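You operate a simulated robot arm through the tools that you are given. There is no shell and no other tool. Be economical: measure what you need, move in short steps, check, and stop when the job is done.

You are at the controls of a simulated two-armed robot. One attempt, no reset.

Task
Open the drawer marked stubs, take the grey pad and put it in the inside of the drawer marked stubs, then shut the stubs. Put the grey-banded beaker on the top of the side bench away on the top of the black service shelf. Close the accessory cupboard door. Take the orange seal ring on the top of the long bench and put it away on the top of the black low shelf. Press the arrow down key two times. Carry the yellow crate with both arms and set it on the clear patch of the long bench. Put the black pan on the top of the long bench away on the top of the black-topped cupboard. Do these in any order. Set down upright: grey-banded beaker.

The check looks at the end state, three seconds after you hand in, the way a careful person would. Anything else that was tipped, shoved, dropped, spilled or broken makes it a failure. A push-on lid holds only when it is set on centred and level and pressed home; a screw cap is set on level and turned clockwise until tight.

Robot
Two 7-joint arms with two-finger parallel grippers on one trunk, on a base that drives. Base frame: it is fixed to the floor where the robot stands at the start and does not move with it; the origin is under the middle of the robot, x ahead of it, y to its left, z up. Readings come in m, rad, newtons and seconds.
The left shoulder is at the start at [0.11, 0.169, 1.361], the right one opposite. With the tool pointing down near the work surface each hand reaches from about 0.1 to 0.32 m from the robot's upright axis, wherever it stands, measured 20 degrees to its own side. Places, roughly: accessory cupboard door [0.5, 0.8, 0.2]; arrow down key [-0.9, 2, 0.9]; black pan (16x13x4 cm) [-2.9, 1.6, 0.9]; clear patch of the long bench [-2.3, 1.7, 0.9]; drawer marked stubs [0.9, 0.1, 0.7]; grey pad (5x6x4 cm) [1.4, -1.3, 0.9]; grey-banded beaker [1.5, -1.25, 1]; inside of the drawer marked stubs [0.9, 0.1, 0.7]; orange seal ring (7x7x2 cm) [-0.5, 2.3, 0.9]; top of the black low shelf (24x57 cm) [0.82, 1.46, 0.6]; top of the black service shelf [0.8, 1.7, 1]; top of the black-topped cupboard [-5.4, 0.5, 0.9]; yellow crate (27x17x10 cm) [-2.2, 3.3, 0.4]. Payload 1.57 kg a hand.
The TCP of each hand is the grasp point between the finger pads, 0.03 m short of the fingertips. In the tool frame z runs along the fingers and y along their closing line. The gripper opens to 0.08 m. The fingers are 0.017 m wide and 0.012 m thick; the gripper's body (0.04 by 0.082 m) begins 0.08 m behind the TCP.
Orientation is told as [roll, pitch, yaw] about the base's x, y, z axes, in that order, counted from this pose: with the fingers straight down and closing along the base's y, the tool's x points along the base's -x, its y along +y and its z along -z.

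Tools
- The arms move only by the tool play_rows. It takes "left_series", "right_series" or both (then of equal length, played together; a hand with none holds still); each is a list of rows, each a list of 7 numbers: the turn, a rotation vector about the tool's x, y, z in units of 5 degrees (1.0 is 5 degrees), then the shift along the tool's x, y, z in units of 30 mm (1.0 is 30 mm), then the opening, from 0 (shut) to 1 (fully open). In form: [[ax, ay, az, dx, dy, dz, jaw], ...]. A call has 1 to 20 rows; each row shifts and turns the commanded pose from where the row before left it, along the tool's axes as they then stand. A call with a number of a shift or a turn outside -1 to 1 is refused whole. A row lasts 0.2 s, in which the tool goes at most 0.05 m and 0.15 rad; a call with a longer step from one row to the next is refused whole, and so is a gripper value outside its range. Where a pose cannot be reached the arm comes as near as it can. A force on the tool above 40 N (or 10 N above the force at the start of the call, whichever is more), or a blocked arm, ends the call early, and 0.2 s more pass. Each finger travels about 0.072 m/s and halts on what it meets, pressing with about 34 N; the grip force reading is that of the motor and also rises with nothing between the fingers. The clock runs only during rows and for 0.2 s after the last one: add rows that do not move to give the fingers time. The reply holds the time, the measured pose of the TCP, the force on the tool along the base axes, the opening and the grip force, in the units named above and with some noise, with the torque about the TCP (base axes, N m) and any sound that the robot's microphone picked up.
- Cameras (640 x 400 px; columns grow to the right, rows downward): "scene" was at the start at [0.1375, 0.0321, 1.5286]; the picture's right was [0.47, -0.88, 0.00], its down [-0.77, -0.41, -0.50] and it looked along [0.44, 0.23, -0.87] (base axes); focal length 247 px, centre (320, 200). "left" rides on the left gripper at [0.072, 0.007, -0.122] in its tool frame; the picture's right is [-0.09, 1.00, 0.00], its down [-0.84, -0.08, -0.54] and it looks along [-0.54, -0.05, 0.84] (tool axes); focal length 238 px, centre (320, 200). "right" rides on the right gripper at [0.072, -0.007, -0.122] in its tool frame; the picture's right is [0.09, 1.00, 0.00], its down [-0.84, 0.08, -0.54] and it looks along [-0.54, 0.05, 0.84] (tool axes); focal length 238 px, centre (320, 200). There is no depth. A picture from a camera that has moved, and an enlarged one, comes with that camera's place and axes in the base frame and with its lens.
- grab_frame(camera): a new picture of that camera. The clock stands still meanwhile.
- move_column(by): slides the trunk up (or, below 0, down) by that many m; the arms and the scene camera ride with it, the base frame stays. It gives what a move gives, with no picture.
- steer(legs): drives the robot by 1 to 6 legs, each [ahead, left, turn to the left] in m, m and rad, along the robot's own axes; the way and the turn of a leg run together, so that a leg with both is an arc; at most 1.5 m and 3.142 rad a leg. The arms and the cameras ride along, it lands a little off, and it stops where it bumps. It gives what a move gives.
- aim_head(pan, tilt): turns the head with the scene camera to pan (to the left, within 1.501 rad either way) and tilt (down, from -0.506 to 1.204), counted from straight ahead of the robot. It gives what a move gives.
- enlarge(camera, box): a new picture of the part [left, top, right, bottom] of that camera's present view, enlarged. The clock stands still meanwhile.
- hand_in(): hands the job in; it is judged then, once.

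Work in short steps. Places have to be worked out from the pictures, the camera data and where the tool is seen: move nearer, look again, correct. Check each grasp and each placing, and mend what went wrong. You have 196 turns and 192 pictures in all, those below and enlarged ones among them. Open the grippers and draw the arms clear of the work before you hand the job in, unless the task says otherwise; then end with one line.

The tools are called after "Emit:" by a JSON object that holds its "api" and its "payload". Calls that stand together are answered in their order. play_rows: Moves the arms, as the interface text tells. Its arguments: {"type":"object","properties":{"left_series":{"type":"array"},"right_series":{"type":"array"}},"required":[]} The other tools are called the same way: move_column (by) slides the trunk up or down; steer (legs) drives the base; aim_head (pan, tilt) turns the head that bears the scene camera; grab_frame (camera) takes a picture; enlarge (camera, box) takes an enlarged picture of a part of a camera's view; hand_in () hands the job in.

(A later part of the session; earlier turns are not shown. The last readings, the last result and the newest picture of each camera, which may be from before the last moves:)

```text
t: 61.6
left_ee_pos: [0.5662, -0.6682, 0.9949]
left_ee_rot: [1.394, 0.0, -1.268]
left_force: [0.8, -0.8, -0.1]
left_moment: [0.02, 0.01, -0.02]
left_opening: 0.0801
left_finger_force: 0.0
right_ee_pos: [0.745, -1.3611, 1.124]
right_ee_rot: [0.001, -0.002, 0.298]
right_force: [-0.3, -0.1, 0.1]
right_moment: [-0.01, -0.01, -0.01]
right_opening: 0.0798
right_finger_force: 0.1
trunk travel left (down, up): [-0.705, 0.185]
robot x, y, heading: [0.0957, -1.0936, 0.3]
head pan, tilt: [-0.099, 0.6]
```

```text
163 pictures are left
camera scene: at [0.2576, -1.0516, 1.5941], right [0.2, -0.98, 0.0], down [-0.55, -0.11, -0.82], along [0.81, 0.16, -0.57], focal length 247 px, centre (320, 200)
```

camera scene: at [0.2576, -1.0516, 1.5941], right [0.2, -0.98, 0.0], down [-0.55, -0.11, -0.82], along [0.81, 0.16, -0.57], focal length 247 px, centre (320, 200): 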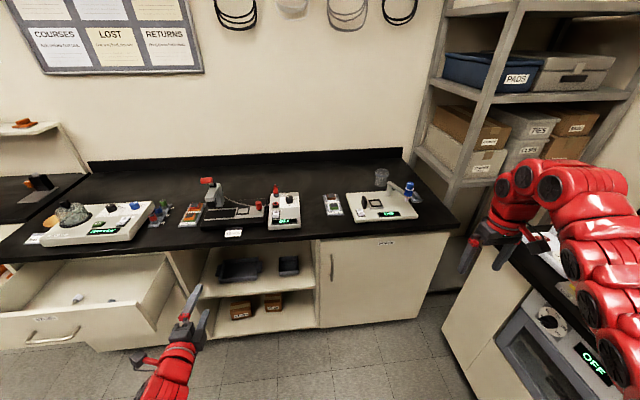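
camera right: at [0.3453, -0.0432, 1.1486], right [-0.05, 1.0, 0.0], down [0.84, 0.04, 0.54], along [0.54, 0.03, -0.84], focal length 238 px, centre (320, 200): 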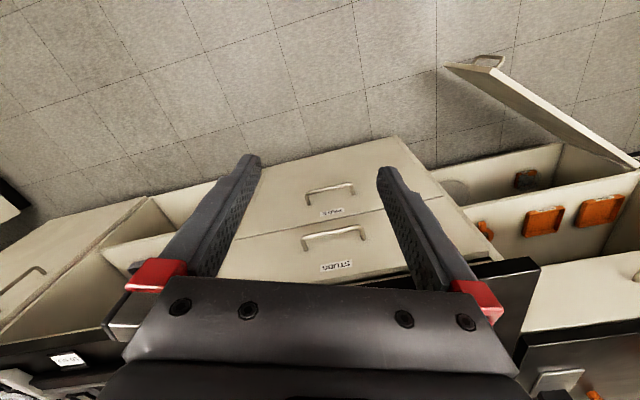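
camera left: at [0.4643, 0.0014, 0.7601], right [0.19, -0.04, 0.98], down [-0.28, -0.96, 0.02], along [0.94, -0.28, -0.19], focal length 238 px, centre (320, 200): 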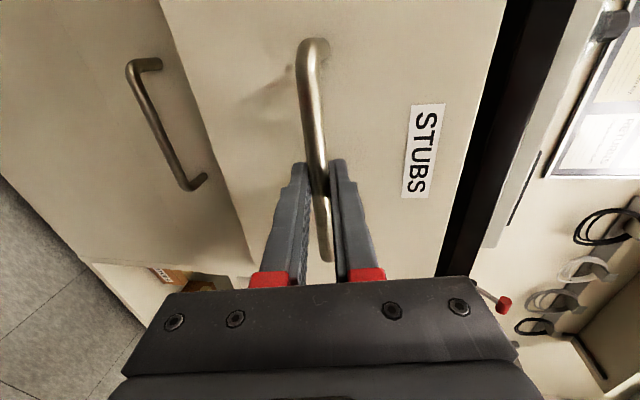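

Emit:
{"api": "enlarge", "payload": {"camera": "scene", "box": [310, 155, 450, 242]}}

Emit:
{"api": "enlarge", "payload": {"camera": "scene", "box": [20, 170, 260, 320]}}

```text
4.57 times, centred on (380, 198) of scene
camera zoom: at [0.2576, -1.0516, 1.5941], right [0.2, -0.98, 0.0], down [-0.55, -0.11, -0.82], along [0.81, 0.16, -0.57], focal length 1130 px, centre (46, 207)
```

zoom: 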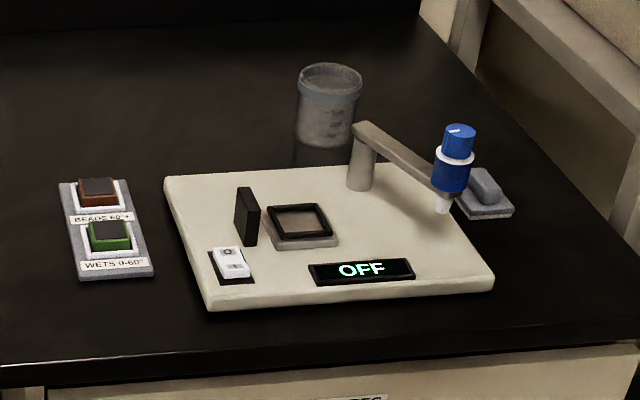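

```text
2.67 times, centred on (140, 245) of scene
camera zoom: at [0.2576, -1.0516, 1.5941], right [0.2, -0.98, 0.0], down [-0.55, -0.11, -0.82], along [0.81, 0.16, -0.57], focal length 659 px, centre (800, 80)
```

zoom: 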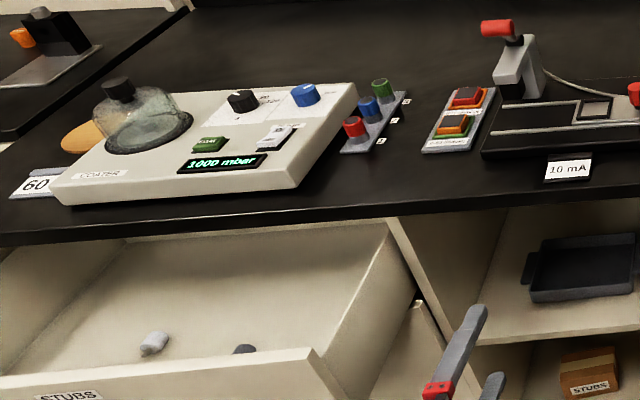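

The grey pad is at about [1.35, -1.32], on the bench to the right of the blue knob, and the beaker is at about [1.43, -1.15]. I'll raise the trunk for clearance and drive closer.

Emit:
{"api": "move_column", "payload": {"by": 0.18}}

Emit:
{"api": "steer", "payload": {"legs": [[0.35, -0.25, 0]]}}

Emit:
{"api": "aim_head", "payload": {"pan": -0.35, "tilt": 0.8}}

Emit:
{"api": "grab_frame", "payload": {"camera": "scene"}}

Emit:
{"api": "grab_frame", "payload": {"camera": "right"}}

```text
t: 63.6
left_ee_pos: [0.5658, -0.6675, 1.1743]
left_ee_rot: [1.393, 0.002, -1.267]
left_force: [0.2, 0.0, -0.3]
left_moment: [0.01, 0.0, -0.01]
left_opening: 0.0801
left_finger_force: 0.1
right_ee_pos: [0.745, -1.3602, 1.3048]
right_ee_rot: [0.002, -0.003, 0.299]
right_force: [0.6, 0.0, 0.4]
right_moment: [-0.01, -0.01, -0.02]
right_opening: 0.0801
right_finger_force: 0.1
trunk travel left (down, up): [-0.885, 0.005]
robot x, y, heading: [0.0953, -1.0927, 0.298]
head pan, tilt: [-0.099, 0.6]
```

```text
t: 66.3
left_ee_pos: [0.9681, -0.8049, 1.1754]
left_ee_rot: [1.396, 0.001, -1.256]
left_force: [0.2, 0.2, -0.3]
left_moment: [0.04, 0.01, -0.01]
left_opening: 0.0801
left_finger_force: 0.0
right_ee_pos: [1.1541, -1.4957, 1.3041]
right_ee_rot: [0.001, -0.002, 0.311]
right_force: [-0.9, 0.5, 0.0]
right_moment: [0.03, 0.0, -0.02]
right_opening: 0.0796
right_finger_force: 0.1
trunk travel left (down, up): [-0.885, 0.005]
robot x, y, heading: [0.5056, -1.2345, 0.31]
head pan, tilt: [-0.099, 0.6]
```

```text
t: 67.0
left_ee_pos: [0.9701, -0.8057, 1.1751]
left_ee_rot: [1.392, 0.001, -1.257]
left_force: [0.8, 0.0, 0.6]
left_moment: [0.04, -0.03, -0.04]
left_opening: 0.0799
left_finger_force: 0.0
right_ee_pos: [1.1562, -1.4967, 1.3048]
right_ee_rot: [0.003, 0.0, 0.311]
right_force: [-0.4, 0.5, 0.5]
right_moment: [0.0, 0.0, 0.0]
right_opening: 0.0799
right_finger_force: 0.0
trunk travel left (down, up): [-0.885, 0.005]
robot x, y, heading: [0.5007, -1.2356, 0.313]
head pan, tilt: [-0.351, 0.799]
```

```text
160 pictures are left
camera scene: at [0.66, -1.2147, 1.7572], right [-0.04, -1.0, 0.0], down [-0.72, 0.03, -0.7], along [0.7, -0.03, -0.72], focal length 247 px, centre (320, 200)
```

scene: 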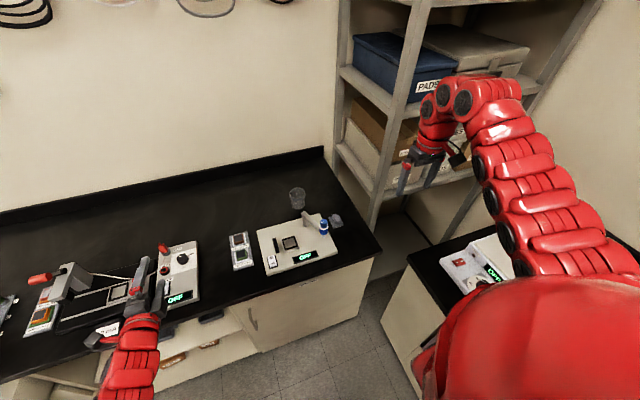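

```text
159 pictures are left
camera right: at [1.0888, -1.525, 1.4263], right [-0.39, 0.92, 0.0], down [0.77, 0.33, 0.54], along [0.5, 0.21, -0.84], focal length 238 px, centre (320, 200)
```

right: 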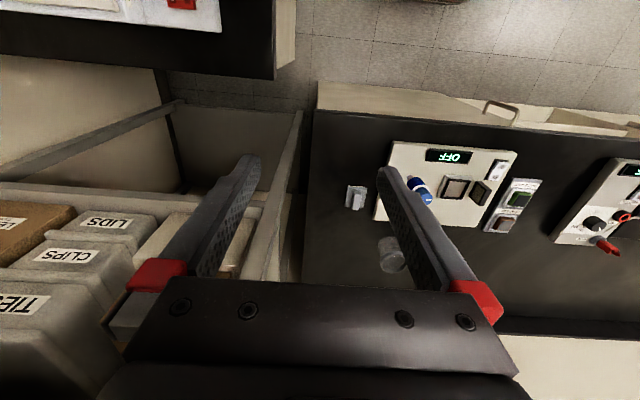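

Two views agree: the pad is at [1.347, -1.316] and the beaker at [1.472, -1.143]. I'll enlarge the pad to see its orientation and the grip feature.

Emit:
{"api": "enlarge", "payload": {"camera": "right", "box": [310, 140, 470, 300]}}

Emit:
{"api": "enlarge", "payload": {"camera": "scene", "box": [250, 170, 370, 245]}}

```text
2.50 times, centred on (390, 220) of right
camera zoom: at [1.0888, -1.525, 1.4263], right [-0.39, 0.92, 0.0], down [0.77, 0.33, 0.54], along [0.5, 0.21, -0.84], focal length 596 px, centre (145, 150)
```

zoom: 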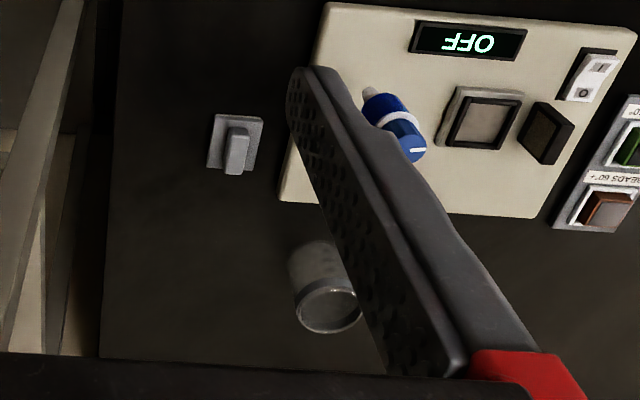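

```text
5.33 times, centred on (310, 208) of scene
camera zoom: at [0.66, -1.2147, 1.7572], right [-0.04, -1.0, 0.0], down [-0.72, 0.03, -0.7], along [0.7, -0.03, -0.72], focal length 1318 px, centre (373, 160)
```

zoom: 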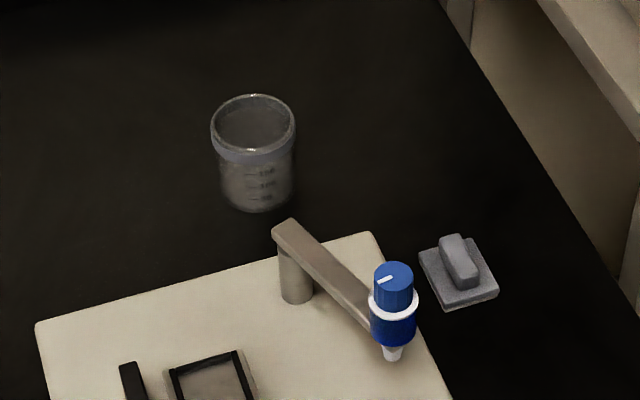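

The pad has a ridge running fore-aft that I can grip with the fingers closing laterally at half opening. I'll move the right hand above it.

Emit:
{"api": "play_rows", "payload": {"right_series": [[0, 0, 0, -0.787, 0.363, 0.6, 0.5], [0, 0, 0, -0.787, 0.363, 0.6, 0.5], [0, 0, 0, -0.787, 0.363, 0.6, 0.5], [0, 0, 0, -0.787, 0.363, 0.6, 0.5], [0, 0, 0, -0.787, 0.363, 0.6, 0.5], [0, 0, 0, -0.787, 0.363, 0.6, 0.5], [0, 0, 0, -0.787, 0.363, 0.6, 0.5], [0, 0, 0, -0.787, 0.363, 0.6, 0.5], [0, 0, 0, -0.787, 0.363, 0.6, 0.5], [0, 0, 0, -0.787, 0.363, 0.6, 0.5]]}}

Emit:
{"api": "grab_frame", "payload": {"camera": "right"}}

```text
t: 69.2
left_ee_pos: [0.9684, -0.8048, 1.1762]
left_ee_rot: [1.395, 0.001, -1.256]
left_force: [0.5, 0.3, 0.1]
left_moment: [0.01, -0.06, 0.01]
left_opening: 0.0799
left_finger_force: 0.1
right_ee_pos: [1.2796, -1.3567, 1.1435]
right_ee_rot: [0.002, -0.002, 0.31]
right_force: [-0.3, 0.4, 0.0]
right_moment: [-0.02, -0.05, -0.01]
right_opening: 0.04
right_finger_force: 0.0
right hand out of reach, approached as far as the arm can: row 7, 8, 9, 10
trunk travel left (down, up): [-0.885, 0.005]
robot x, y, heading: [0.503, -1.2339, 0.311]
head pan, tilt: [-0.351, 0.799]
```

```text
156 pictures are left
camera right: at [1.211, -1.3854, 1.2664], right [-0.39, 0.92, 0.0], down [0.77, 0.33, 0.54], along [0.5, 0.21, -0.84], focal length 238 px, centre (320, 200)
```

right: 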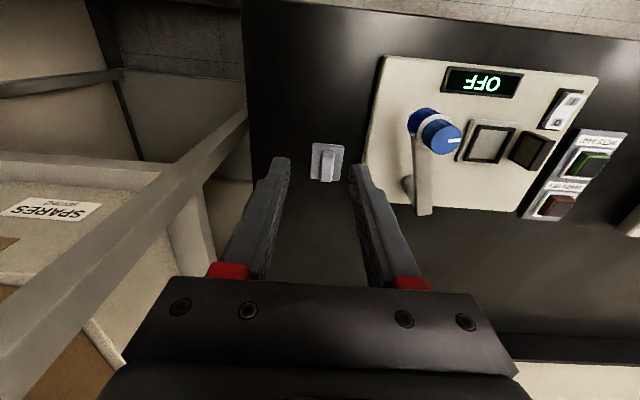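

The arm is at its reach limit and still 7 cm short, so I'll drive ahead 7.5 cm.

Emit:
{"api": "steer", "payload": {"legs": [[0.075, 0.015, 0]]}}

Emit:
{"api": "grab_frame", "payload": {"camera": "right"}}

```text
t: 70.3
left_ee_pos: [1.0339, -0.7696, 1.1763]
left_ee_rot: [1.397, 0.0, -1.258]
left_force: [-0.6, -0.2, -0.6]
left_moment: [-0.01, 0.01, 0.01]
left_opening: 0.0801
left_finger_force: 0.1
right_ee_pos: [1.3417, -1.3224, 1.146]
right_ee_rot: [0.002, -0.003, 0.309]
right_force: [-0.3, 0.2, 0.3]
right_moment: [0.0, -0.02, -0.01]
right_opening: 0.0401
right_finger_force: 0.0
trunk travel left (down, up): [-0.885, 0.005]
robot x, y, heading: [0.5694, -1.2023, 0.312]
head pan, tilt: [-0.351, 0.799]
```

```text
155 pictures are left
camera right: at [1.2745, -1.3513, 1.2678], right [-0.39, 0.92, 0.0], down [0.77, 0.33, 0.55], along [0.5, 0.21, -0.84], focal length 238 px, centre (320, 200)
```

right: 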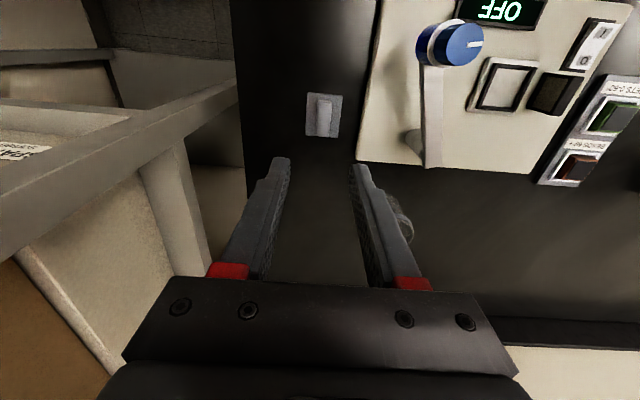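

The ridge lies directly below the TCP, so I'll descend with the arm to about z=0.955.

Emit:
{"api": "play_rows", "payload": {"right_series": [[0, 0, 0, 0, 0, 1, 0.5], [0, 0, 0, 0, 0, 1, 0.5], [0, 0, 0, 0, 0, 1, 0.5], [0, 0, 0, 0, 0.08, 1, 0.5], [0, 0, 0, 0, 0.08, 1, 0.5], [0, 0, 0, 0, 0, 0.6, 0.5]]}}

Emit:
{"api": "grab_frame", "payload": {"camera": "right"}}

```text
t: 71.7
left_ee_pos: [1.0363, -0.7703, 1.176]
left_ee_rot: [1.393, 0.001, -1.259]
left_force: [0.5, 0.1, -0.2]
left_moment: [0.02, 0.03, 0.03]
left_opening: 0.08
left_finger_force: 0.0
right_ee_pos: [1.312, -1.3192, 0.9924]
right_ee_rot: [0.001, -0.002, 0.308]
right_force: [0.6, 0.1, 0.0]
right_moment: [0.0, 0.01, 0.02]
right_opening: 0.0401
right_finger_force: 0.0
right hand out of reach, approached as far as the arm can: row 1, 2, 3, 4, 5, 6
trunk travel left (down, up): [-0.885, 0.005]
robot x, y, heading: [0.5715, -1.202, 0.309]
head pan, tilt: [-0.351, 0.799]
```

```text
154 pictures are left
camera right: at [1.2446, -1.3479, 1.1155], right [-0.39, 0.92, 0.0], down [0.77, 0.33, 0.54], along [0.5, 0.21, -0.84], focal length 238 px, centre (320, 200)
```

right: 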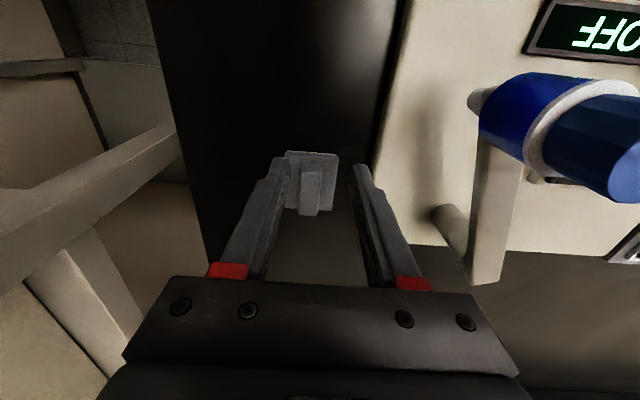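

The arm drifted back 3 cm as it went down, so I'll drive ahead by that much and lower the rest.

Emit:
{"api": "steer", "payload": {"legs": [[0.035, 0, 0]]}}

Emit:
{"api": "grab_frame", "payload": {"camera": "right"}}

```text
t: 72.5
left_ee_pos: [1.0633, -0.7602, 1.1787]
left_ee_rot: [1.398, 0.0, -1.259]
left_force: [0.0, -0.2, 0.3]
left_moment: [-0.03, 0.01, 0.0]
left_opening: 0.0798
left_finger_force: 0.1
right_ee_pos: [1.3399, -1.3116, 0.997]
right_ee_rot: [0.001, -0.006, 0.307]
right_force: [-0.5, -1.6, 1.0]
right_moment: [0.02, -0.05, -0.01]
right_opening: 0.04
right_finger_force: 0.1
trunk travel left (down, up): [-0.885, 0.005]
robot x, y, heading: [0.5987, -1.1926, 0.317]
head pan, tilt: [-0.351, 0.799]
```

```text
153 pictures are left
camera right: at [1.2722, -1.3391, 1.1191], right [-0.39, 0.92, 0.0], down [0.77, 0.33, 0.55], along [0.5, 0.21, -0.84], focal length 238 px, centre (320, 200)
```

right: 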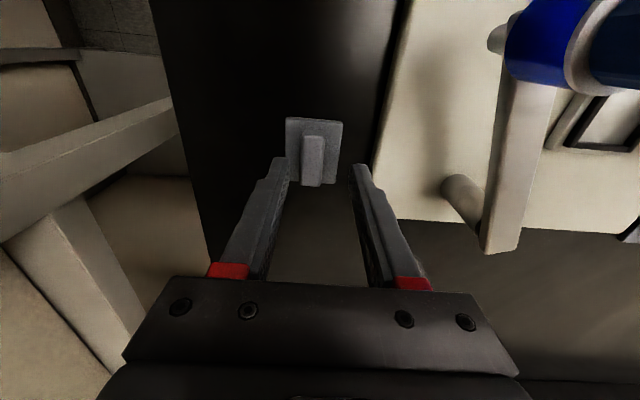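

The ridge is 5–7 mm ahead of the TCP, which is fine. I'll lower with the trunk by 4.5 cm and look.

Emit:
{"api": "move_column", "payload": {"by": -0.045}}

Emit:
{"api": "grab_frame", "payload": {"camera": "right"}}

```text
t: 73.4
left_ee_pos: [1.0684, -0.7587, 1.1295]
left_ee_rot: [1.394, 0.001, -1.259]
left_force: [-0.2, 0.5, -0.1]
left_moment: [-0.02, 0.0, 0.01]
left_opening: 0.0799
left_finger_force: 0.0
right_ee_pos: [1.345, -1.3088, 0.9484]
right_ee_rot: [0.002, -0.001, 0.308]
right_force: [0.4, 0.8, -0.5]
right_moment: [-0.01, 0.02, 0.0]
right_opening: 0.0399
right_finger_force: 0.0
trunk travel left (down, up): [-0.84, 0.05]
robot x, y, heading: [0.6025, -1.1916, 0.309]
head pan, tilt: [-0.351, 0.799]
```

```text
152 pictures are left
camera right: at [1.2771, -1.3377, 1.0709], right [-0.39, 0.92, 0.0], down [0.77, 0.33, 0.54], along [0.5, 0.21, -0.84], focal length 238 px, centre (320, 200)
```

right: 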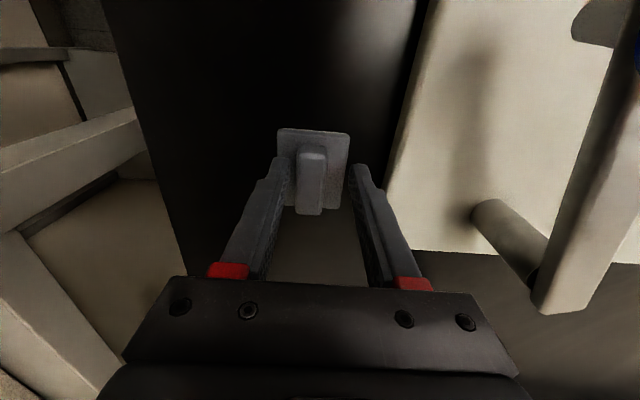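

The ridge is between the fingers. I'll close on it.

Emit:
{"api": "play_rows", "payload": {"right_series": [[0, 0, 0, 0, 0, 0.25, 0.5], [0, 0, 0, 0, 0, 0, 0], [0, 0, 0, 0, 0, 0, 0], [0, 0, 0, 0, 0, 0, 0], [0, 0, 0, 0, 0, 0, 0], [0, 0, 0, 0, 0, 0, 0]]}}

Emit:
{"api": "move_column", "payload": {"by": 0.05}}

Emit:
{"api": "grab_frame", "payload": {"camera": "right"}}

```text
t: 74.8
left_ee_pos: [1.0672, -0.7581, 1.1312]
left_ee_rot: [1.395, 0.001, -1.26]
left_force: [0.2, 0.2, 0.5]
left_moment: [0.03, -0.03, 0.02]
left_opening: 0.0797
left_finger_force: 0.1
right_ee_pos: [1.3409, -1.3086, 0.9442]
right_ee_rot: [0.0, -0.006, 0.309]
right_force: [3.8, -2.1, 19.1]
right_moment: [-0.04, -0.17, -0.05]
right_opening: 0.019
right_finger_force: 32.8
trunk travel left (down, up): [-0.84, 0.05]
robot x, y, heading: [0.6019, -1.1883, 0.311]
head pan, tilt: [-0.351, 0.799]
```

```text
t: 75.7
left_ee_pos: [1.0682, -0.7594, 1.1779]
left_ee_rot: [1.392, -0.001, -1.259]
left_force: [-0.3, -0.3, -0.3]
left_moment: [-0.03, 0.0, -0.02]
left_opening: 0.0799
left_finger_force: 0.1
right_ee_pos: [1.342, -1.3086, 0.99]
right_ee_rot: [0.0, 0.0, 0.308]
right_force: [0.2, -0.2, -0.4]
right_moment: [0.03, 0.0, 0.01]
right_opening: 0.019
right_finger_force: 33.1
trunk travel left (down, up): [-0.89, 0.0]
robot x, y, heading: [0.6001, -1.1911, 0.309]
head pan, tilt: [-0.351, 0.799]
```

```text
151 pictures are left
camera right: at [1.275, -1.3377, 1.1133], right [-0.39, 0.92, 0.0], down [0.77, 0.33, 0.54], along [0.5, 0.21, -0.84], focal length 238 px, centre (320, 200)
```

right: 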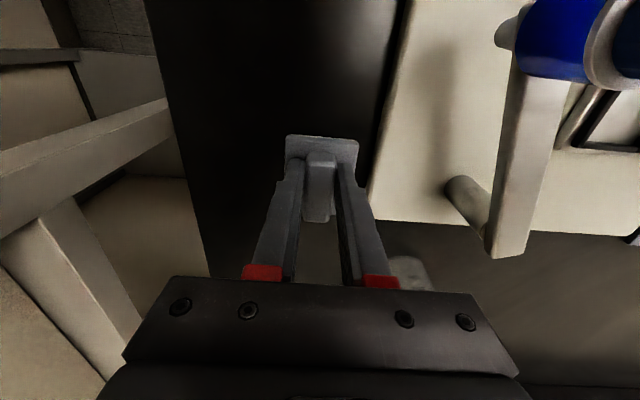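

The pad is held, with a 19 mm ridge grip. I'll raise the right hand, then back off and slide left towards the open drawer.

Emit:
{"api": "play_rows", "payload": {"right_series": [[0, 0, 0, 0, 0, -1, 0], [0, 0, 0, 0, 0, -1, 0], [0, 0, 0, 0, 0, -1, 0], [0, 0, 0, 0, 0, -1, 0], [0, 0, 0, 0, 0, -1, 0], [0, 0, 0, 0, 0, -1, 0]]}}

Emit:
{"api": "steer", "payload": {"legs": [[-0.33, 0, 0], [0, 1.3, 0]]}}

Emit:
{"api": "aim_head", "payload": {"pan": 0.0, "tilt": 0.9}}

Emit:
{"api": "grab_frame", "payload": {"camera": "scene"}}

Emit:
{"api": "grab_frame", "payload": {"camera": "right"}}

```text
t: 77.1
left_ee_pos: [1.0676, -0.7603, 1.1797]
left_ee_rot: [1.394, 0.0, -1.257]
left_force: [-0.1, -0.6, -0.6]
left_moment: [-0.01, 0.02, 0.01]
left_opening: 0.08
left_finger_force: 0.0
right_ee_pos: [1.3396, -1.3129, 1.1725]
right_ee_rot: [0.0, -0.001, 0.307]
right_force: [0.2, -0.4, -0.5]
right_moment: [0.01, -0.01, 0.0]
right_opening: 0.0188
right_finger_force: 33.3
trunk travel left (down, up): [-0.89, 0.0]
robot x, y, heading: [0.6046, -1.1856, 0.31]
head pan, tilt: [-0.351, 0.799]
```

```text
t: 85.4
left_ee_pos: [0.3292, 0.3648, 1.1793]
left_ee_rot: [1.393, 0.001, -1.229]
left_force: [-0.2, 0.0, 0.3]
left_moment: [-0.01, -0.01, -0.01]
left_opening: 0.08
left_finger_force: 0.1
right_ee_pos: [0.6181, -0.1808, 1.1723]
right_ee_rot: [0.002, -0.002, 0.336]
right_force: [-0.3, 0.3, -1.3]
right_moment: [0.0, -0.01, -0.03]
right_opening: 0.0191
right_finger_force: 32.9
trunk travel left (down, up): [-0.89, 0.0]
robot x, y, heading: [-0.1238, -0.0768, 0.339]
head pan, tilt: [-0.351, 0.799]
```

```text
t: 86.2
left_ee_pos: [0.3285, 0.3649, 1.1798]
left_ee_rot: [1.392, 0.001, -1.227]
left_force: [0.7, 0.7, 0.1]
left_moment: [0.04, -0.04, -0.02]
left_opening: 0.0799
left_finger_force: 0.0
right_ee_pos: [0.6171, -0.1802, 1.1724]
right_ee_rot: [0.003, -0.003, 0.336]
right_force: [0.5, 0.3, -1.0]
right_moment: [0.02, 0.0, 0.0]
right_opening: 0.019
right_finger_force: 33.3
trunk travel left (down, up): [-0.89, 0.0]
robot x, y, heading: [-0.1252, -0.0815, 0.334]
head pan, tilt: [0.0, 0.901]
```

```text
150 pictures are left
camera scene: at [0.021, -0.0271, 1.7544], right [0.33, -0.94, 0.0], down [-0.74, -0.26, -0.62], along [0.59, 0.21, -0.78], focal length 247 px, centre (320, 200)
```

scene: 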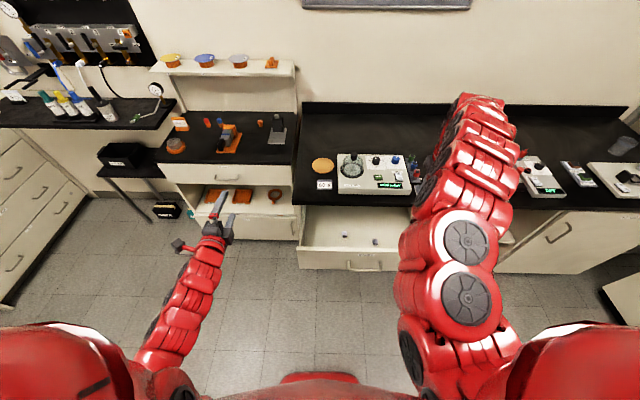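

```text
149 pictures are left
camera right: at [0.5514, -0.2101, 1.2946], right [-0.42, 0.91, 0.0], down [0.76, 0.35, 0.54], along [0.49, 0.23, -0.84], focal length 238 px, centre (320, 200)
```

right: 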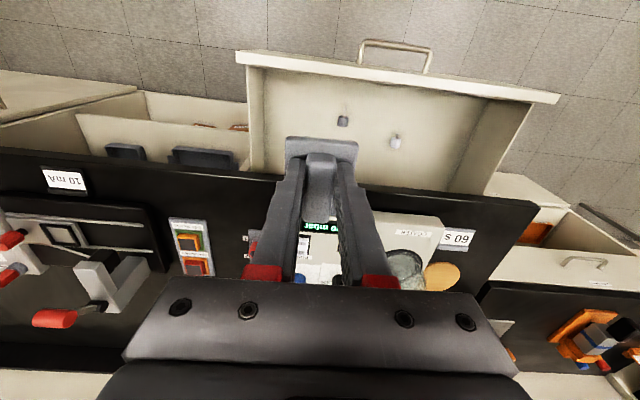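

The drawer's open area spans about f 0.50–0.66, and the two metal stubs lie in its middle. I'll set the pad in the right part near f=0.56, clear of them; first a small shift and a partial lowering.

Emit:
{"api": "play_rows", "payload": {"right_series": [[0, 0, 0, -0.4, -0.4, 0, 0], [0, 0, 0, -0.4, -0.4, 0, 0]]}}

Emit:
{"api": "move_column", "payload": {"by": -0.25}}

Emit:
{"api": "grab_frame", "payload": {"camera": "right"}}

Emit:
{"api": "grab_frame", "payload": {"camera": "scene"}}

```text
t: 86.8
left_ee_pos: [0.3298, 0.365, 1.1789]
left_ee_rot: [1.393, 0.002, -1.226]
left_force: [1.0, 0.1, -0.6]
left_moment: [0.02, 0.04, 0.03]
left_opening: 0.0801
left_finger_force: 0.0
right_ee_pos: [0.6497, -0.1947, 1.1713]
right_ee_rot: [0.004, 0.0, 0.339]
right_force: [0.5, 1.1, 0.0]
right_moment: [0.0, 0.02, 0.04]
right_opening: 0.0186
right_finger_force: 32.7
trunk travel left (down, up): [-0.89, 0.0]
robot x, y, heading: [-0.1231, -0.0804, 0.342]
head pan, tilt: [0.0, 0.901]
```

```text
t: 89.4
left_ee_pos: [0.3296, 0.3644, 0.9291]
left_ee_rot: [1.392, 0.0, -1.229]
left_force: [-0.3, -1.1, -0.3]
left_moment: [0.01, -0.01, 0.01]
left_opening: 0.0803
left_finger_force: 0.1
right_ee_pos: [0.6497, -0.1948, 0.923]
right_ee_rot: [0.002, -0.001, 0.336]
right_force: [-0.2, 1.1, -0.2]
right_moment: [0.02, 0.02, 0.01]
right_opening: 0.0187
right_finger_force: 33.1
trunk travel left (down, up): [-0.64, 0.25]
robot x, y, heading: [-0.1246, -0.0806, 0.345]
head pan, tilt: [0.0, 0.901]
```

```text
148 pictures are left
camera right: at [0.5825, -0.2251, 1.0445], right [-0.42, 0.91, 0.0], down [0.76, 0.35, 0.54], along [0.49, 0.23, -0.84], focal length 238 px, centre (320, 200)
```

right: 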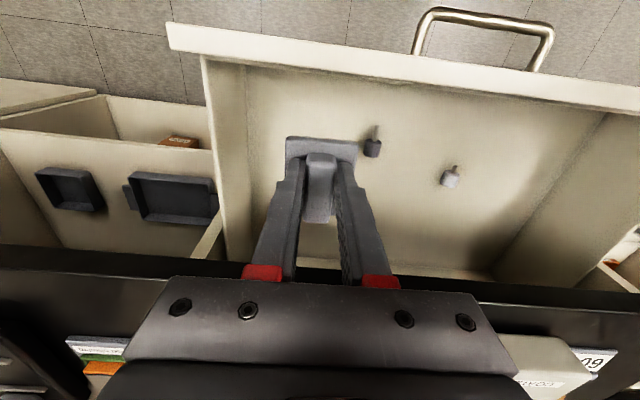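

```text
147 pictures are left
camera scene: at [0.0209, -0.0272, 1.5044], right [0.33, -0.94, 0.0], down [-0.74, -0.26, -0.62], along [0.59, 0.21, -0.78], focal length 247 px, centre (320, 200)
```

scene: 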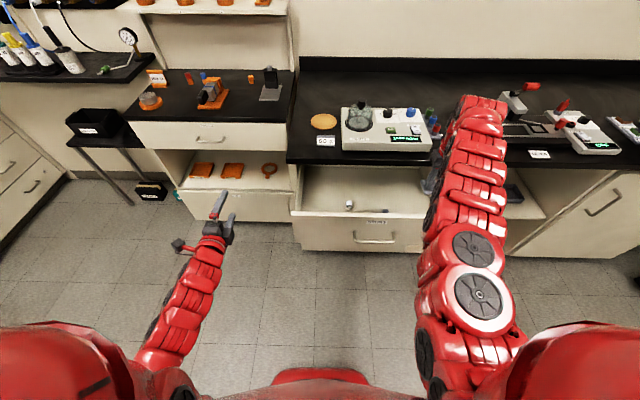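

The drawer bottom works out to about z=0.66 and the pad is over a clear area. I'll lower the trunk to just above the bottom.

Emit:
{"api": "move_column", "payload": {"by": -0.19}}

Emit:
{"api": "grab_frame", "payload": {"camera": "right"}}

Emit:
{"api": "grab_frame", "payload": {"camera": "scene"}}

```text
t: 91.5
left_ee_pos: [0.3295, 0.3645, 0.7391]
left_ee_rot: [1.392, -0.001, -1.229]
left_force: [0.2, 0.3, -0.2]
left_moment: [0.01, 0.01, -0.05]
left_opening: 0.08
left_finger_force: 0.0
right_ee_pos: [0.6487, -0.1934, 0.7332]
right_ee_rot: [0.001, -0.002, 0.337]
right_force: [0.2, -0.4, -0.5]
right_moment: [0.02, -0.02, 0.03]
right_opening: 0.019
right_finger_force: 33.3
trunk travel left (down, up): [-0.45, 0.44]
robot x, y, heading: [-0.1267, -0.078, 0.339]
head pan, tilt: [0.0, 0.901]
```

```text
146 pictures are left
camera right: at [0.5824, -0.225, 0.8546], right [-0.42, 0.91, 0.0], down [0.76, 0.35, 0.54], along [0.49, 0.23, -0.84], focal length 238 px, centre (320, 200)
```

right: 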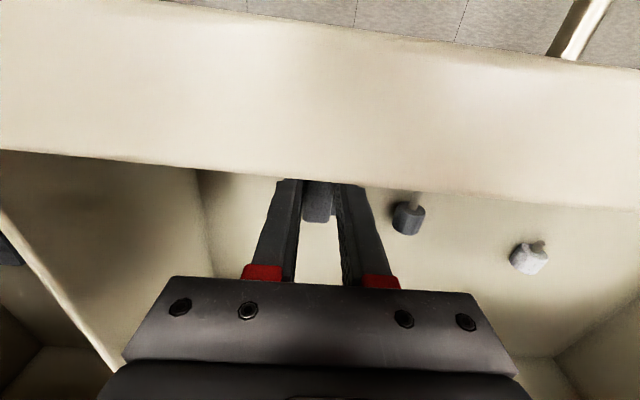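

```text
145 pictures are left
camera scene: at [0.0208, -0.0272, 1.3144], right [0.33, -0.94, 0.0], down [-0.74, -0.26, -0.62], along [0.59, 0.21, -0.78], focal length 247 px, centre (320, 200)
```

scene: 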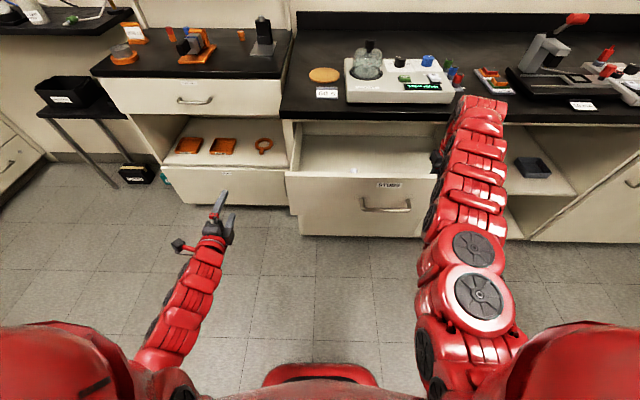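

The wrist camera sits right above the front wall, so I'll shift 2.5 cm forward into the drawer and lower by arm with force feedback.

Emit:
{"api": "play_rows", "payload": {"right_series": [[0, 0, 0, -0.8, 0, 0, 0], [0, 0, 0, 0, 0, 0.5, 0], [0, 0, 0, 0, 0, 0.3, 0]]}}

Emit:
{"api": "grab_frame", "payload": {"camera": "right"}}

```text
t: 92.3
left_ee_pos: [0.3285, 0.3648, 0.7399]
left_ee_rot: [1.392, 0.0, -1.23]
left_force: [1.1, -0.6, -0.7]
left_moment: [0.0, 0.03, 0.0]
left_opening: 0.08
left_finger_force: 0.0
right_ee_pos: [0.6484, -0.193, 0.7079]
right_ee_rot: [0.002, -0.001, 0.336]
right_force: [-0.3, -0.2, -0.2]
right_moment: [0.01, 0.0, 0.02]
right_opening: 0.0188
right_finger_force: 33.3
right hand out of reach, approached as far as the arm can: row 1
trunk travel left (down, up): [-0.45, 0.44]
robot x, y, heading: [-0.1233, -0.0775, 0.339]
head pan, tilt: [0.0, 0.901]
```

```text
144 pictures are left
camera right: at [0.5823, -0.2243, 0.8295], right [-0.42, 0.91, 0.0], down [0.76, 0.35, 0.54], along [0.49, 0.23, -0.84], focal length 238 px, centre (320, 200)
```

right: 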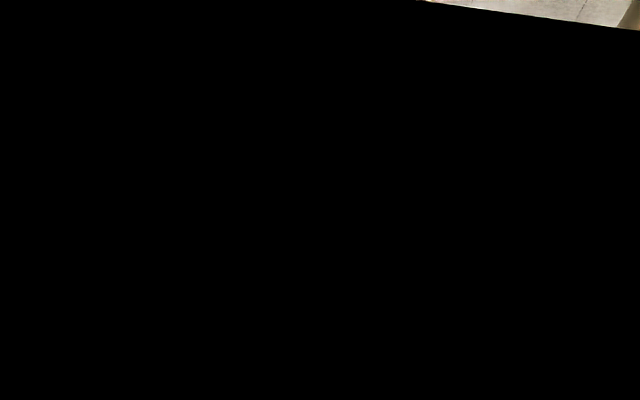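

The camera is only virtual and nothing collided; reach kept the hand in place. I'll continue down gently until contact.

Emit:
{"api": "play_rows", "payload": {"right_series": [[0, 0, 0, 0, 0, 0.1, 0], [0, 0, 0, 0, 0, 0.1, 0], [0, 0, 0, 0, 0, 0.1, 0]]}}

```text
t: 93.1
left_ee_pos: [0.3267, 0.3656, 0.742]
left_ee_rot: [1.395, -0.002, -1.228]
left_force: [0.2, -0.2, 0.7]
left_moment: [0.0, 0.01, 0.01]
left_opening: 0.08
left_finger_force: 0.1
right_ee_pos: [0.6473, -0.1953, 0.7021]
right_ee_rot: [-0.001, -0.007, 0.336]
right_force: [-1.6, -1.9, 34.3]
right_moment: [-1.21, 1.97, 0.04]
right_opening: 0.0188
right_finger_force: 33.1
trunk travel left (down, up): [-0.45, 0.44]
robot x, y, heading: [-0.1211, -0.0776, 0.339]
head pan, tilt: [0.0, 0.901]
```

The moment shows contact about 6.5 cm behind the TCP, so the hand is touching the front wall, not the drawer floor. I'll lift 1.5 cm, drive ahead 3 cm and lower again.

Emit:
{"api": "play_rows", "payload": {"right_series": [[0, 0, 0, 0, 0, -0.6, 0]]}}

Emit:
{"api": "steer", "payload": {"legs": [[0.03, 0, 0]]}}

Emit:
{"api": "play_rows", "payload": {"right_series": [[0, 0, 0, 0, 0, 0.4, 0], [0, 0, 0, 0, 0, 0.2, 0], [0, 0, 0, 0, 0, 0.1, 0], [0, 0, 0, 0, 0, 0.1, 0]]}}

```text
t: 93.5
left_ee_pos: [0.3288, 0.3653, 0.7406]
left_ee_rot: [1.394, 0.001, -1.23]
left_force: [-0.1, -0.5, 0.1]
left_moment: [-0.01, 0.01, 0.0]
left_opening: 0.0799
left_finger_force: 0.0
right_ee_pos: [0.6469, -0.1941, 0.7142]
right_ee_rot: [0.002, 0.0, 0.339]
right_force: [-0.3, 0.2, -0.3]
right_moment: [0.0, 0.0, 0.03]
right_opening: 0.0189
right_finger_force: 33.4
trunk travel left (down, up): [-0.45, 0.44]
robot x, y, heading: [-0.1222, -0.0798, 0.341]
head pan, tilt: [0.0, 0.901]
```

```text
t: 94.3
left_ee_pos: [0.3573, 0.3751, 0.7378]
left_ee_rot: [1.39, 0.0, -1.229]
left_force: [0.8, -0.5, -0.1]
left_moment: [0.0, 0.0, 0.0]
left_opening: 0.0798
left_finger_force: 0.1
right_ee_pos: [0.6776, -0.1842, 0.7133]
right_ee_rot: [0.002, 0.001, 0.336]
right_force: [1.0, -0.4, -0.2]
right_moment: [0.06, 0.03, 0.01]
right_opening: 0.0191
right_finger_force: 33.3
trunk travel left (down, up): [-0.45, 0.44]
robot x, y, heading: [-0.0979, -0.0684, 0.341]
head pan, tilt: [0.0, 0.901]
```

```text
t: 94.8
left_ee_pos: [0.3557, 0.3754, 0.7413]
left_ee_rot: [1.395, -0.003, -1.227]
left_force: [0.2, -0.6, 0.5]
left_moment: [0.0, -0.01, -0.01]
left_opening: 0.0801
left_finger_force: 0.1
right_ee_pos: [0.6808, -0.1836, 0.711]
right_ee_rot: [-0.007, -0.02, 0.337]
right_force: [0.9, 2.3, 32.3]
right_moment: [-1.05, 2.9, -0.1]
right_opening: 0.019
right_finger_force: 33.4
trunk travel left (down, up): [-0.45, 0.44]
robot x, y, heading: [-0.1003, -0.0681, 0.34]
head pan, tilt: [0.0, 0.901]
stopped in row 2 (right hand): the force on the tool passed its limit at 49 N (the readings are from after the stop); the commanded pose is now the measured one
```

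Contact is again over the front wall, so a forearm or wrist link is resting on it. I'll use a steeper arm: raise the trunk 0.2 m and lower the hand with the arm instead.

Emit:
{"api": "move_column", "payload": {"by": 0.22}}

Emit:
{"api": "play_rows", "payload": {"right_series": [[0, 0, 0, 0, 0, 1, 0], [0, 0, 0, 0, 0, 1, 0], [0, 0, 0, 0, 0, 1, 0], [0, 0, 0, 0, 0, 1, 0], [0, 0, 0, 0, 0, 1, 0], [0, 0, 0, 0, 0, 1, 0], [0, 0, 0, 0, 0, 1, 0]]}}

Emit:
{"api": "grab_frame", "payload": {"camera": "scene"}}

```text
t: 97.1
left_ee_pos: [0.3568, 0.3744, 0.9588]
left_ee_rot: [1.395, 0.001, -1.228]
left_force: [0.3, 0.5, 0.2]
left_moment: [-0.02, -0.01, 0.02]
left_opening: 0.0799
left_finger_force: 0.1
right_ee_pos: [0.6809, -0.1863, 0.9258]
right_ee_rot: [-0.002, -0.011, 0.337]
right_force: [0.2, -0.7, -1.3]
right_moment: [0.0, 0.01, -0.01]
right_opening: 0.0189
right_finger_force: 33.4
trunk travel left (down, up): [-0.67, 0.22]
robot x, y, heading: [-0.0956, -0.0675, 0.338]
head pan, tilt: [0.0, 0.901]
```

```text
t: 98.7
left_ee_pos: [0.3567, 0.3741, 0.9601]
left_ee_rot: [1.394, -0.001, -1.229]
left_force: [0.5, -0.1, 0.5]
left_moment: [0.03, 0.01, -0.01]
left_opening: 0.08
left_finger_force: 0.0
right_ee_pos: [0.6453, -0.1843, 0.7626]
right_ee_rot: [-0.004, -0.01, 0.337]
right_force: [0.1, -0.6, -0.1]
right_moment: [-0.02, 0.03, 0.03]
right_opening: 0.0188
right_finger_force: 33.3
right hand out of reach, approached as far as the arm can: row 2, 4, 5, 6, 7
trunk travel left (down, up): [-0.67, 0.22]
robot x, y, heading: [-0.0963, -0.0721, 0.339]
head pan, tilt: [0.0, 0.901]
```

```text
143 pictures are left
camera scene: at [0.0492, -0.0177, 1.5344], right [0.33, -0.94, 0.0], down [-0.74, -0.26, -0.62], along [0.59, 0.21, -0.78], focal length 247 px, centre (320, 200)
```

scene: 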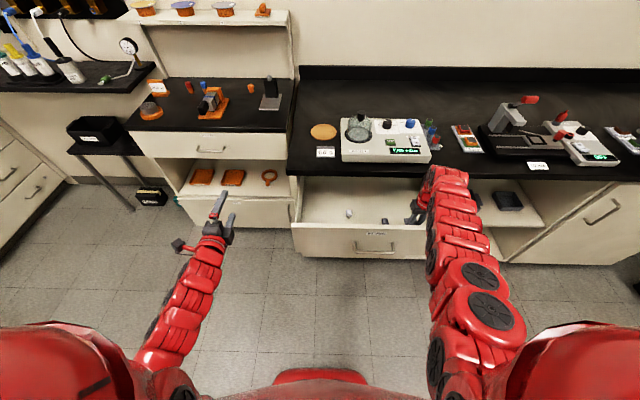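

The arm is stretched out, so I need to stand closer. I'll raise clear, pull the hand back 10 cm, drive ahead 10 cm, then descend.

Emit:
{"api": "move_column", "payload": {"by": 0.18}}

Emit:
{"api": "play_rows", "payload": {"right_series": [[0, 0, 0, 1, 0, 0, 0], [0, 0, 0, 1, 0, 0, 0], [0, 0, 0, 1, 0, 0, 0], [0, 0, 0, 1, 0, 0, 0]]}}

Emit:
{"api": "steer", "payload": {"legs": [[0.13, 0, -0.03]]}}

Emit:
{"api": "grab_frame", "payload": {"camera": "right"}}

```text
t: 100.7
left_ee_pos: [0.3564, 0.3757, 1.1383]
left_ee_rot: [1.394, 0.0, -1.23]
left_force: [0.9, 0.2, 0.6]
left_moment: [-0.03, -0.01, 0.02]
left_opening: 0.0801
left_finger_force: 0.1
right_ee_pos: [0.6456, -0.1839, 0.9425]
right_ee_rot: [-0.003, -0.009, 0.335]
right_force: [0.4, -0.9, -0.5]
right_moment: [0.02, 0.02, -0.02]
right_opening: 0.0187
right_finger_force: 33.1
trunk travel left (down, up): [-0.85, 0.04]
robot x, y, heading: [-0.0952, -0.0655, 0.34]
head pan, tilt: [0.0, 0.901]
```

```text
t: 101.7
left_ee_pos: [0.3561, 0.3732, 1.1408]
left_ee_rot: [1.394, 0.001, -1.23]
left_force: [0.1, -0.2, 0.0]
left_moment: [-0.01, -0.02, -0.03]
left_opening: 0.0799
left_finger_force: 0.0
right_ee_pos: [0.5339, -0.2213, 0.941]
right_ee_rot: [-0.004, -0.011, 0.336]
right_force: [-1.0, 1.6, 0.4]
right_moment: [-0.03, 0.0, -0.02]
right_opening: 0.0191
right_finger_force: 33.1
trunk travel left (down, up): [-0.85, 0.04]
robot x, y, heading: [-0.095, -0.0738, 0.336]
head pan, tilt: [0.0, 0.901]
```

```text
t: 103.0
left_ee_pos: [0.4938, 0.4023, 1.1406]
left_ee_rot: [1.394, 0.0, -1.256]
left_force: [-0.2, 0.8, -0.3]
left_moment: [0.01, 0.0, -0.01]
left_opening: 0.0799
left_finger_force: 0.1
right_ee_pos: [0.6522, -0.1988, 0.9404]
right_ee_rot: [-0.003, -0.011, 0.308]
right_force: [0.6, -0.5, -0.7]
right_moment: [0.04, -0.02, -0.01]
right_opening: 0.019
right_finger_force: 32.6
trunk travel left (down, up): [-0.85, 0.04]
robot x, y, heading: [0.0289, -0.0256, 0.308]
head pan, tilt: [0.0, 0.901]
```

```text
142 pictures are left
camera right: at [0.5844, -0.2269, 1.0628], right [-0.39, 0.92, 0.0], down [0.77, 0.33, 0.55], along [0.51, 0.21, -0.83], focal length 238 px, centre (320, 200)
```

right: 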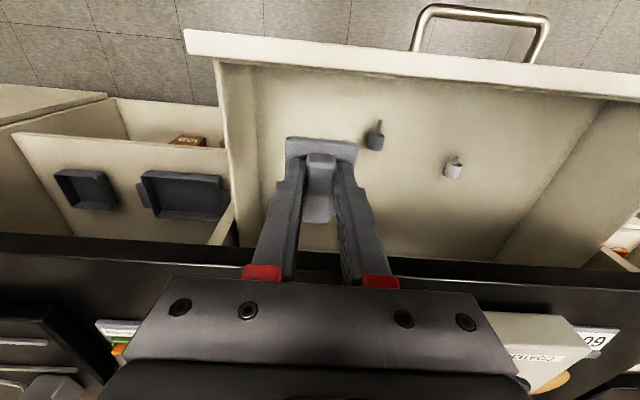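

Position is good (f≈0.565), so I'll descend with the arm.

Emit:
{"api": "play_rows", "payload": {"right_series": [[0, 0, 0, -0.1, 0, 1, 0], [0, 0, 0, -0.1, 0, 1, 0], [0, 0, 0, -0.1, 0, 1, 0], [0, 0, 0, -0.1, 0, 1, 0], [0, 0, 0, -0.1, 0, 1, 0], [0, 0, 0, -0.1, 0, 1, 0], [0, 0, 0, 0, 0, 1, 0]]}}

Emit:
{"api": "play_rows", "payload": {"right_series": [[0, 0, 0, 0, 0, 0.2, 0], [0, 0, 0, 0, 0, 0.2, 0], [0, 0, 0, 0, 0, 0.2, 0], [0, 0, 0, 0, 0, 0.2, 0]]}}

```text
t: 104.6
left_ee_pos: [0.4935, 0.4024, 1.139]
left_ee_rot: [1.393, 0.0, -1.257]
left_force: [0.2, 0.4, -0.2]
left_moment: [0.01, -0.03, 0.02]
left_opening: 0.0799
left_finger_force: 0.1
right_ee_pos: [0.6616, -0.1931, 0.7702]
right_ee_rot: [-0.003, -0.011, 0.308]
right_force: [0.7, -0.4, 0.5]
right_moment: [0.04, 0.02, 0.01]
right_opening: 0.0187
right_finger_force: 33.2
right hand out of reach, approached as far as the arm can: row 6, 7
trunk travel left (down, up): [-0.85, 0.04]
robot x, y, heading: [0.0322, -0.0284, 0.309]
head pan, tilt: [0.0, 0.901]
```

```text
t: 105.6
left_ee_pos: [0.4942, 0.4031, 1.1392]
left_ee_rot: [1.393, 0.001, -1.256]
left_force: [-1.0, 0.3, -0.9]
left_moment: [0.01, -0.01, 0.01]
left_opening: 0.0801
left_finger_force: 0.1
right_ee_pos: [0.6559, -0.1924, 0.7619]
right_ee_rot: [-0.001, -0.012, 0.308]
right_force: [0.2, -0.3, -0.8]
right_moment: [-0.04, 0.0, 0.0]
right_opening: 0.0191
right_finger_force: 33.0
right hand out of reach, approached as far as the arm can: row 1, 2, 3, 4
trunk travel left (down, up): [-0.85, 0.04]
robot x, y, heading: [0.0304, -0.031, 0.312]
head pan, tilt: [0.0, 0.901]
```

The arm is now steep; the trunk can do the rest, first to about z=0.715.

Emit:
{"api": "move_column", "payload": {"by": -0.048}}

Emit:
{"api": "move_column", "payload": {"by": -0.008}}

Emit:
{"api": "grab_frame", "payload": {"camera": "scene"}}

```text
t: 106.5
left_ee_pos: [0.4951, 0.4034, 1.0924]
left_ee_rot: [1.394, 0.0, -1.259]
left_force: [0.3, 0.8, -0.1]
left_moment: [-0.02, 0.04, 0.02]
left_opening: 0.0798
left_finger_force: 0.1
right_ee_pos: [0.6545, -0.194, 0.7131]
right_ee_rot: [-0.005, -0.009, 0.308]
right_force: [-0.2, 0.6, -0.9]
right_moment: [0.0, -0.02, 0.02]
right_opening: 0.0191
right_finger_force: 32.8
trunk travel left (down, up): [-0.802, 0.088]
robot x, y, heading: [0.0322, -0.0257, 0.313]
head pan, tilt: [0.0, 0.901]
```

```text
t: 107.1
left_ee_pos: [0.495, 0.4032, 1.0834]
left_ee_rot: [1.393, 0.0, -1.257]
left_force: [-0.1, 0.0, 0.4]
left_moment: [0.0, 0.0, -0.02]
left_opening: 0.0799
left_finger_force: 0.0
right_ee_pos: [0.6545, -0.1936, 0.7066]
right_ee_rot: [-0.003, -0.012, 0.308]
right_force: [-2.1, 1.0, 2.0]
right_moment: [-0.27, 0.0, -0.18]
right_opening: 0.0187
right_finger_force: 33.3
trunk travel left (down, up): [-0.794, 0.096]
robot x, y, heading: [0.0261, -0.0258, 0.308]
head pan, tilt: [0.0, 0.901]
```

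```text
141 pictures are left
camera scene: at [0.1748, 0.0203, 1.6583], right [0.3, -0.95, 0.0], down [-0.75, -0.24, -0.62], along [0.59, 0.19, -0.78], focal length 247 px, centre (320, 200)
```

scene: 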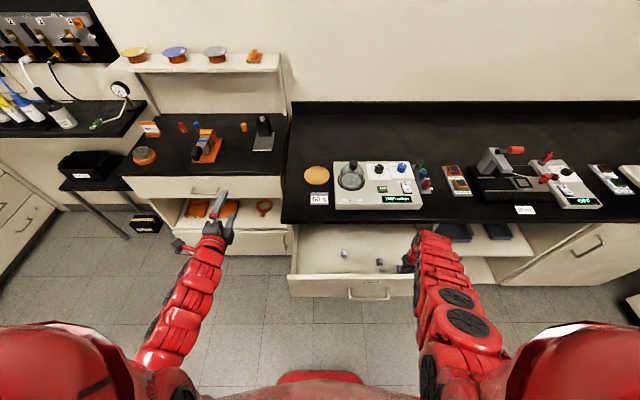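

Light contact now, with no offset moment: the pad is touching the drawer floor. I'll release it and lift.

Emit:
{"api": "play_rows", "payload": {"right_series": [[0, 0, 0, 0, 0, 0, 0.3], [0, 0, 0, 0, 0, 0, 0.5], [0, 0, 0, 0, 0, 0, 0.5], [0, 0, 0, 0, 0, -1, 0.5], [0, 0, 0, 0, 0, -1, 0.5]]}}

Emit:
{"api": "move_column", "payload": {"by": 0.095}}

Emit:
{"api": "play_rows", "payload": {"right_series": [[0, 0, 0, 0, 0, -1, 0.5], [0, 0, 0, 0, 0, -1, 0.5], [0, 0, 0, 0, 0, -1, 0.5], [0, 0, 0, 0, 0, -1, 0.5], [0, 0, 0, 0, 0, -1, 0.5]]}}

Emit:
{"api": "grab_frame", "payload": {"camera": "right"}}

```text
t: 108.3
left_ee_pos: [0.4945, 0.404, 1.0841]
left_ee_rot: [1.392, 0.001, -1.258]
left_force: [-0.4, 0.8, 0.8]
left_moment: [0.0, -0.02, 0.0]
left_opening: 0.0804
left_finger_force: 0.1
right_ee_pos: [0.6548, -0.1956, 0.7658]
right_ee_rot: [-0.002, -0.013, 0.305]
right_force: [0.3, 0.3, -0.6]
right_moment: [0.0, 0.03, 0.03]
right_opening: 0.0401
right_finger_force: 0.1
trunk travel left (down, up): [-0.794, 0.096]
robot x, y, heading: [0.0293, -0.0306, 0.311]
head pan, tilt: [0.0, 0.901]
```

```text
t: 109.6
left_ee_pos: [0.4941, 0.4035, 1.1779]
left_ee_rot: [1.393, 0.0, -1.256]
left_force: [-0.4, 0.4, 0.5]
left_moment: [-0.01, -0.02, -0.03]
left_opening: 0.0799
left_finger_force: 0.2
right_ee_pos: [0.6546, -0.1941, 0.8598]
right_ee_rot: [-0.003, -0.01, 0.308]
right_force: [-0.3, 0.3, 0.6]
right_moment: [0.0, -0.01, 0.01]
right_opening: 0.04
right_finger_force: 0.1
trunk travel left (down, up): [-0.889, 0.001]
robot x, y, heading: [0.0272, -0.0262, 0.312]
head pan, tilt: [0.0, 0.901]
```

```text
t: 110.8
left_ee_pos: [0.4953, 0.4033, 1.1783]
left_ee_rot: [1.394, 0.0, -1.258]
left_force: [-0.1, 0.2, 0.2]
left_moment: [-0.01, 0.01, 0.01]
left_opening: 0.0801
left_finger_force: 0.1
right_ee_pos: [0.6578, -0.1927, 1.0066]
right_ee_rot: [-0.004, -0.01, 0.306]
right_force: [0.0, -0.8, 0.0]
right_moment: [0.02, -0.01, 0.03]
right_opening: 0.04
right_finger_force: 0.1
right hand out of reach, approached as far as the arm can: row 5
trunk travel left (down, up): [-0.889, 0.001]
robot x, y, heading: [0.0244, -0.0282, 0.312]
head pan, tilt: [0.0, 0.901]
```

```text
140 pictures are left
camera right: at [0.5883, -0.2199, 1.1285], right [-0.39, 0.92, 0.0], down [0.77, 0.32, 0.55], along [0.51, 0.21, -0.83], focal length 238 px, centre (320, 200)
```

right: 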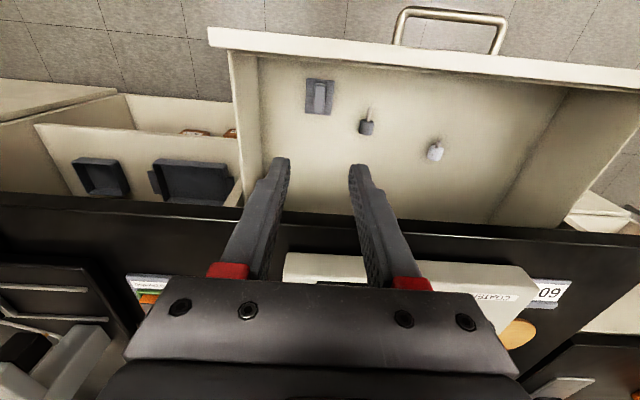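

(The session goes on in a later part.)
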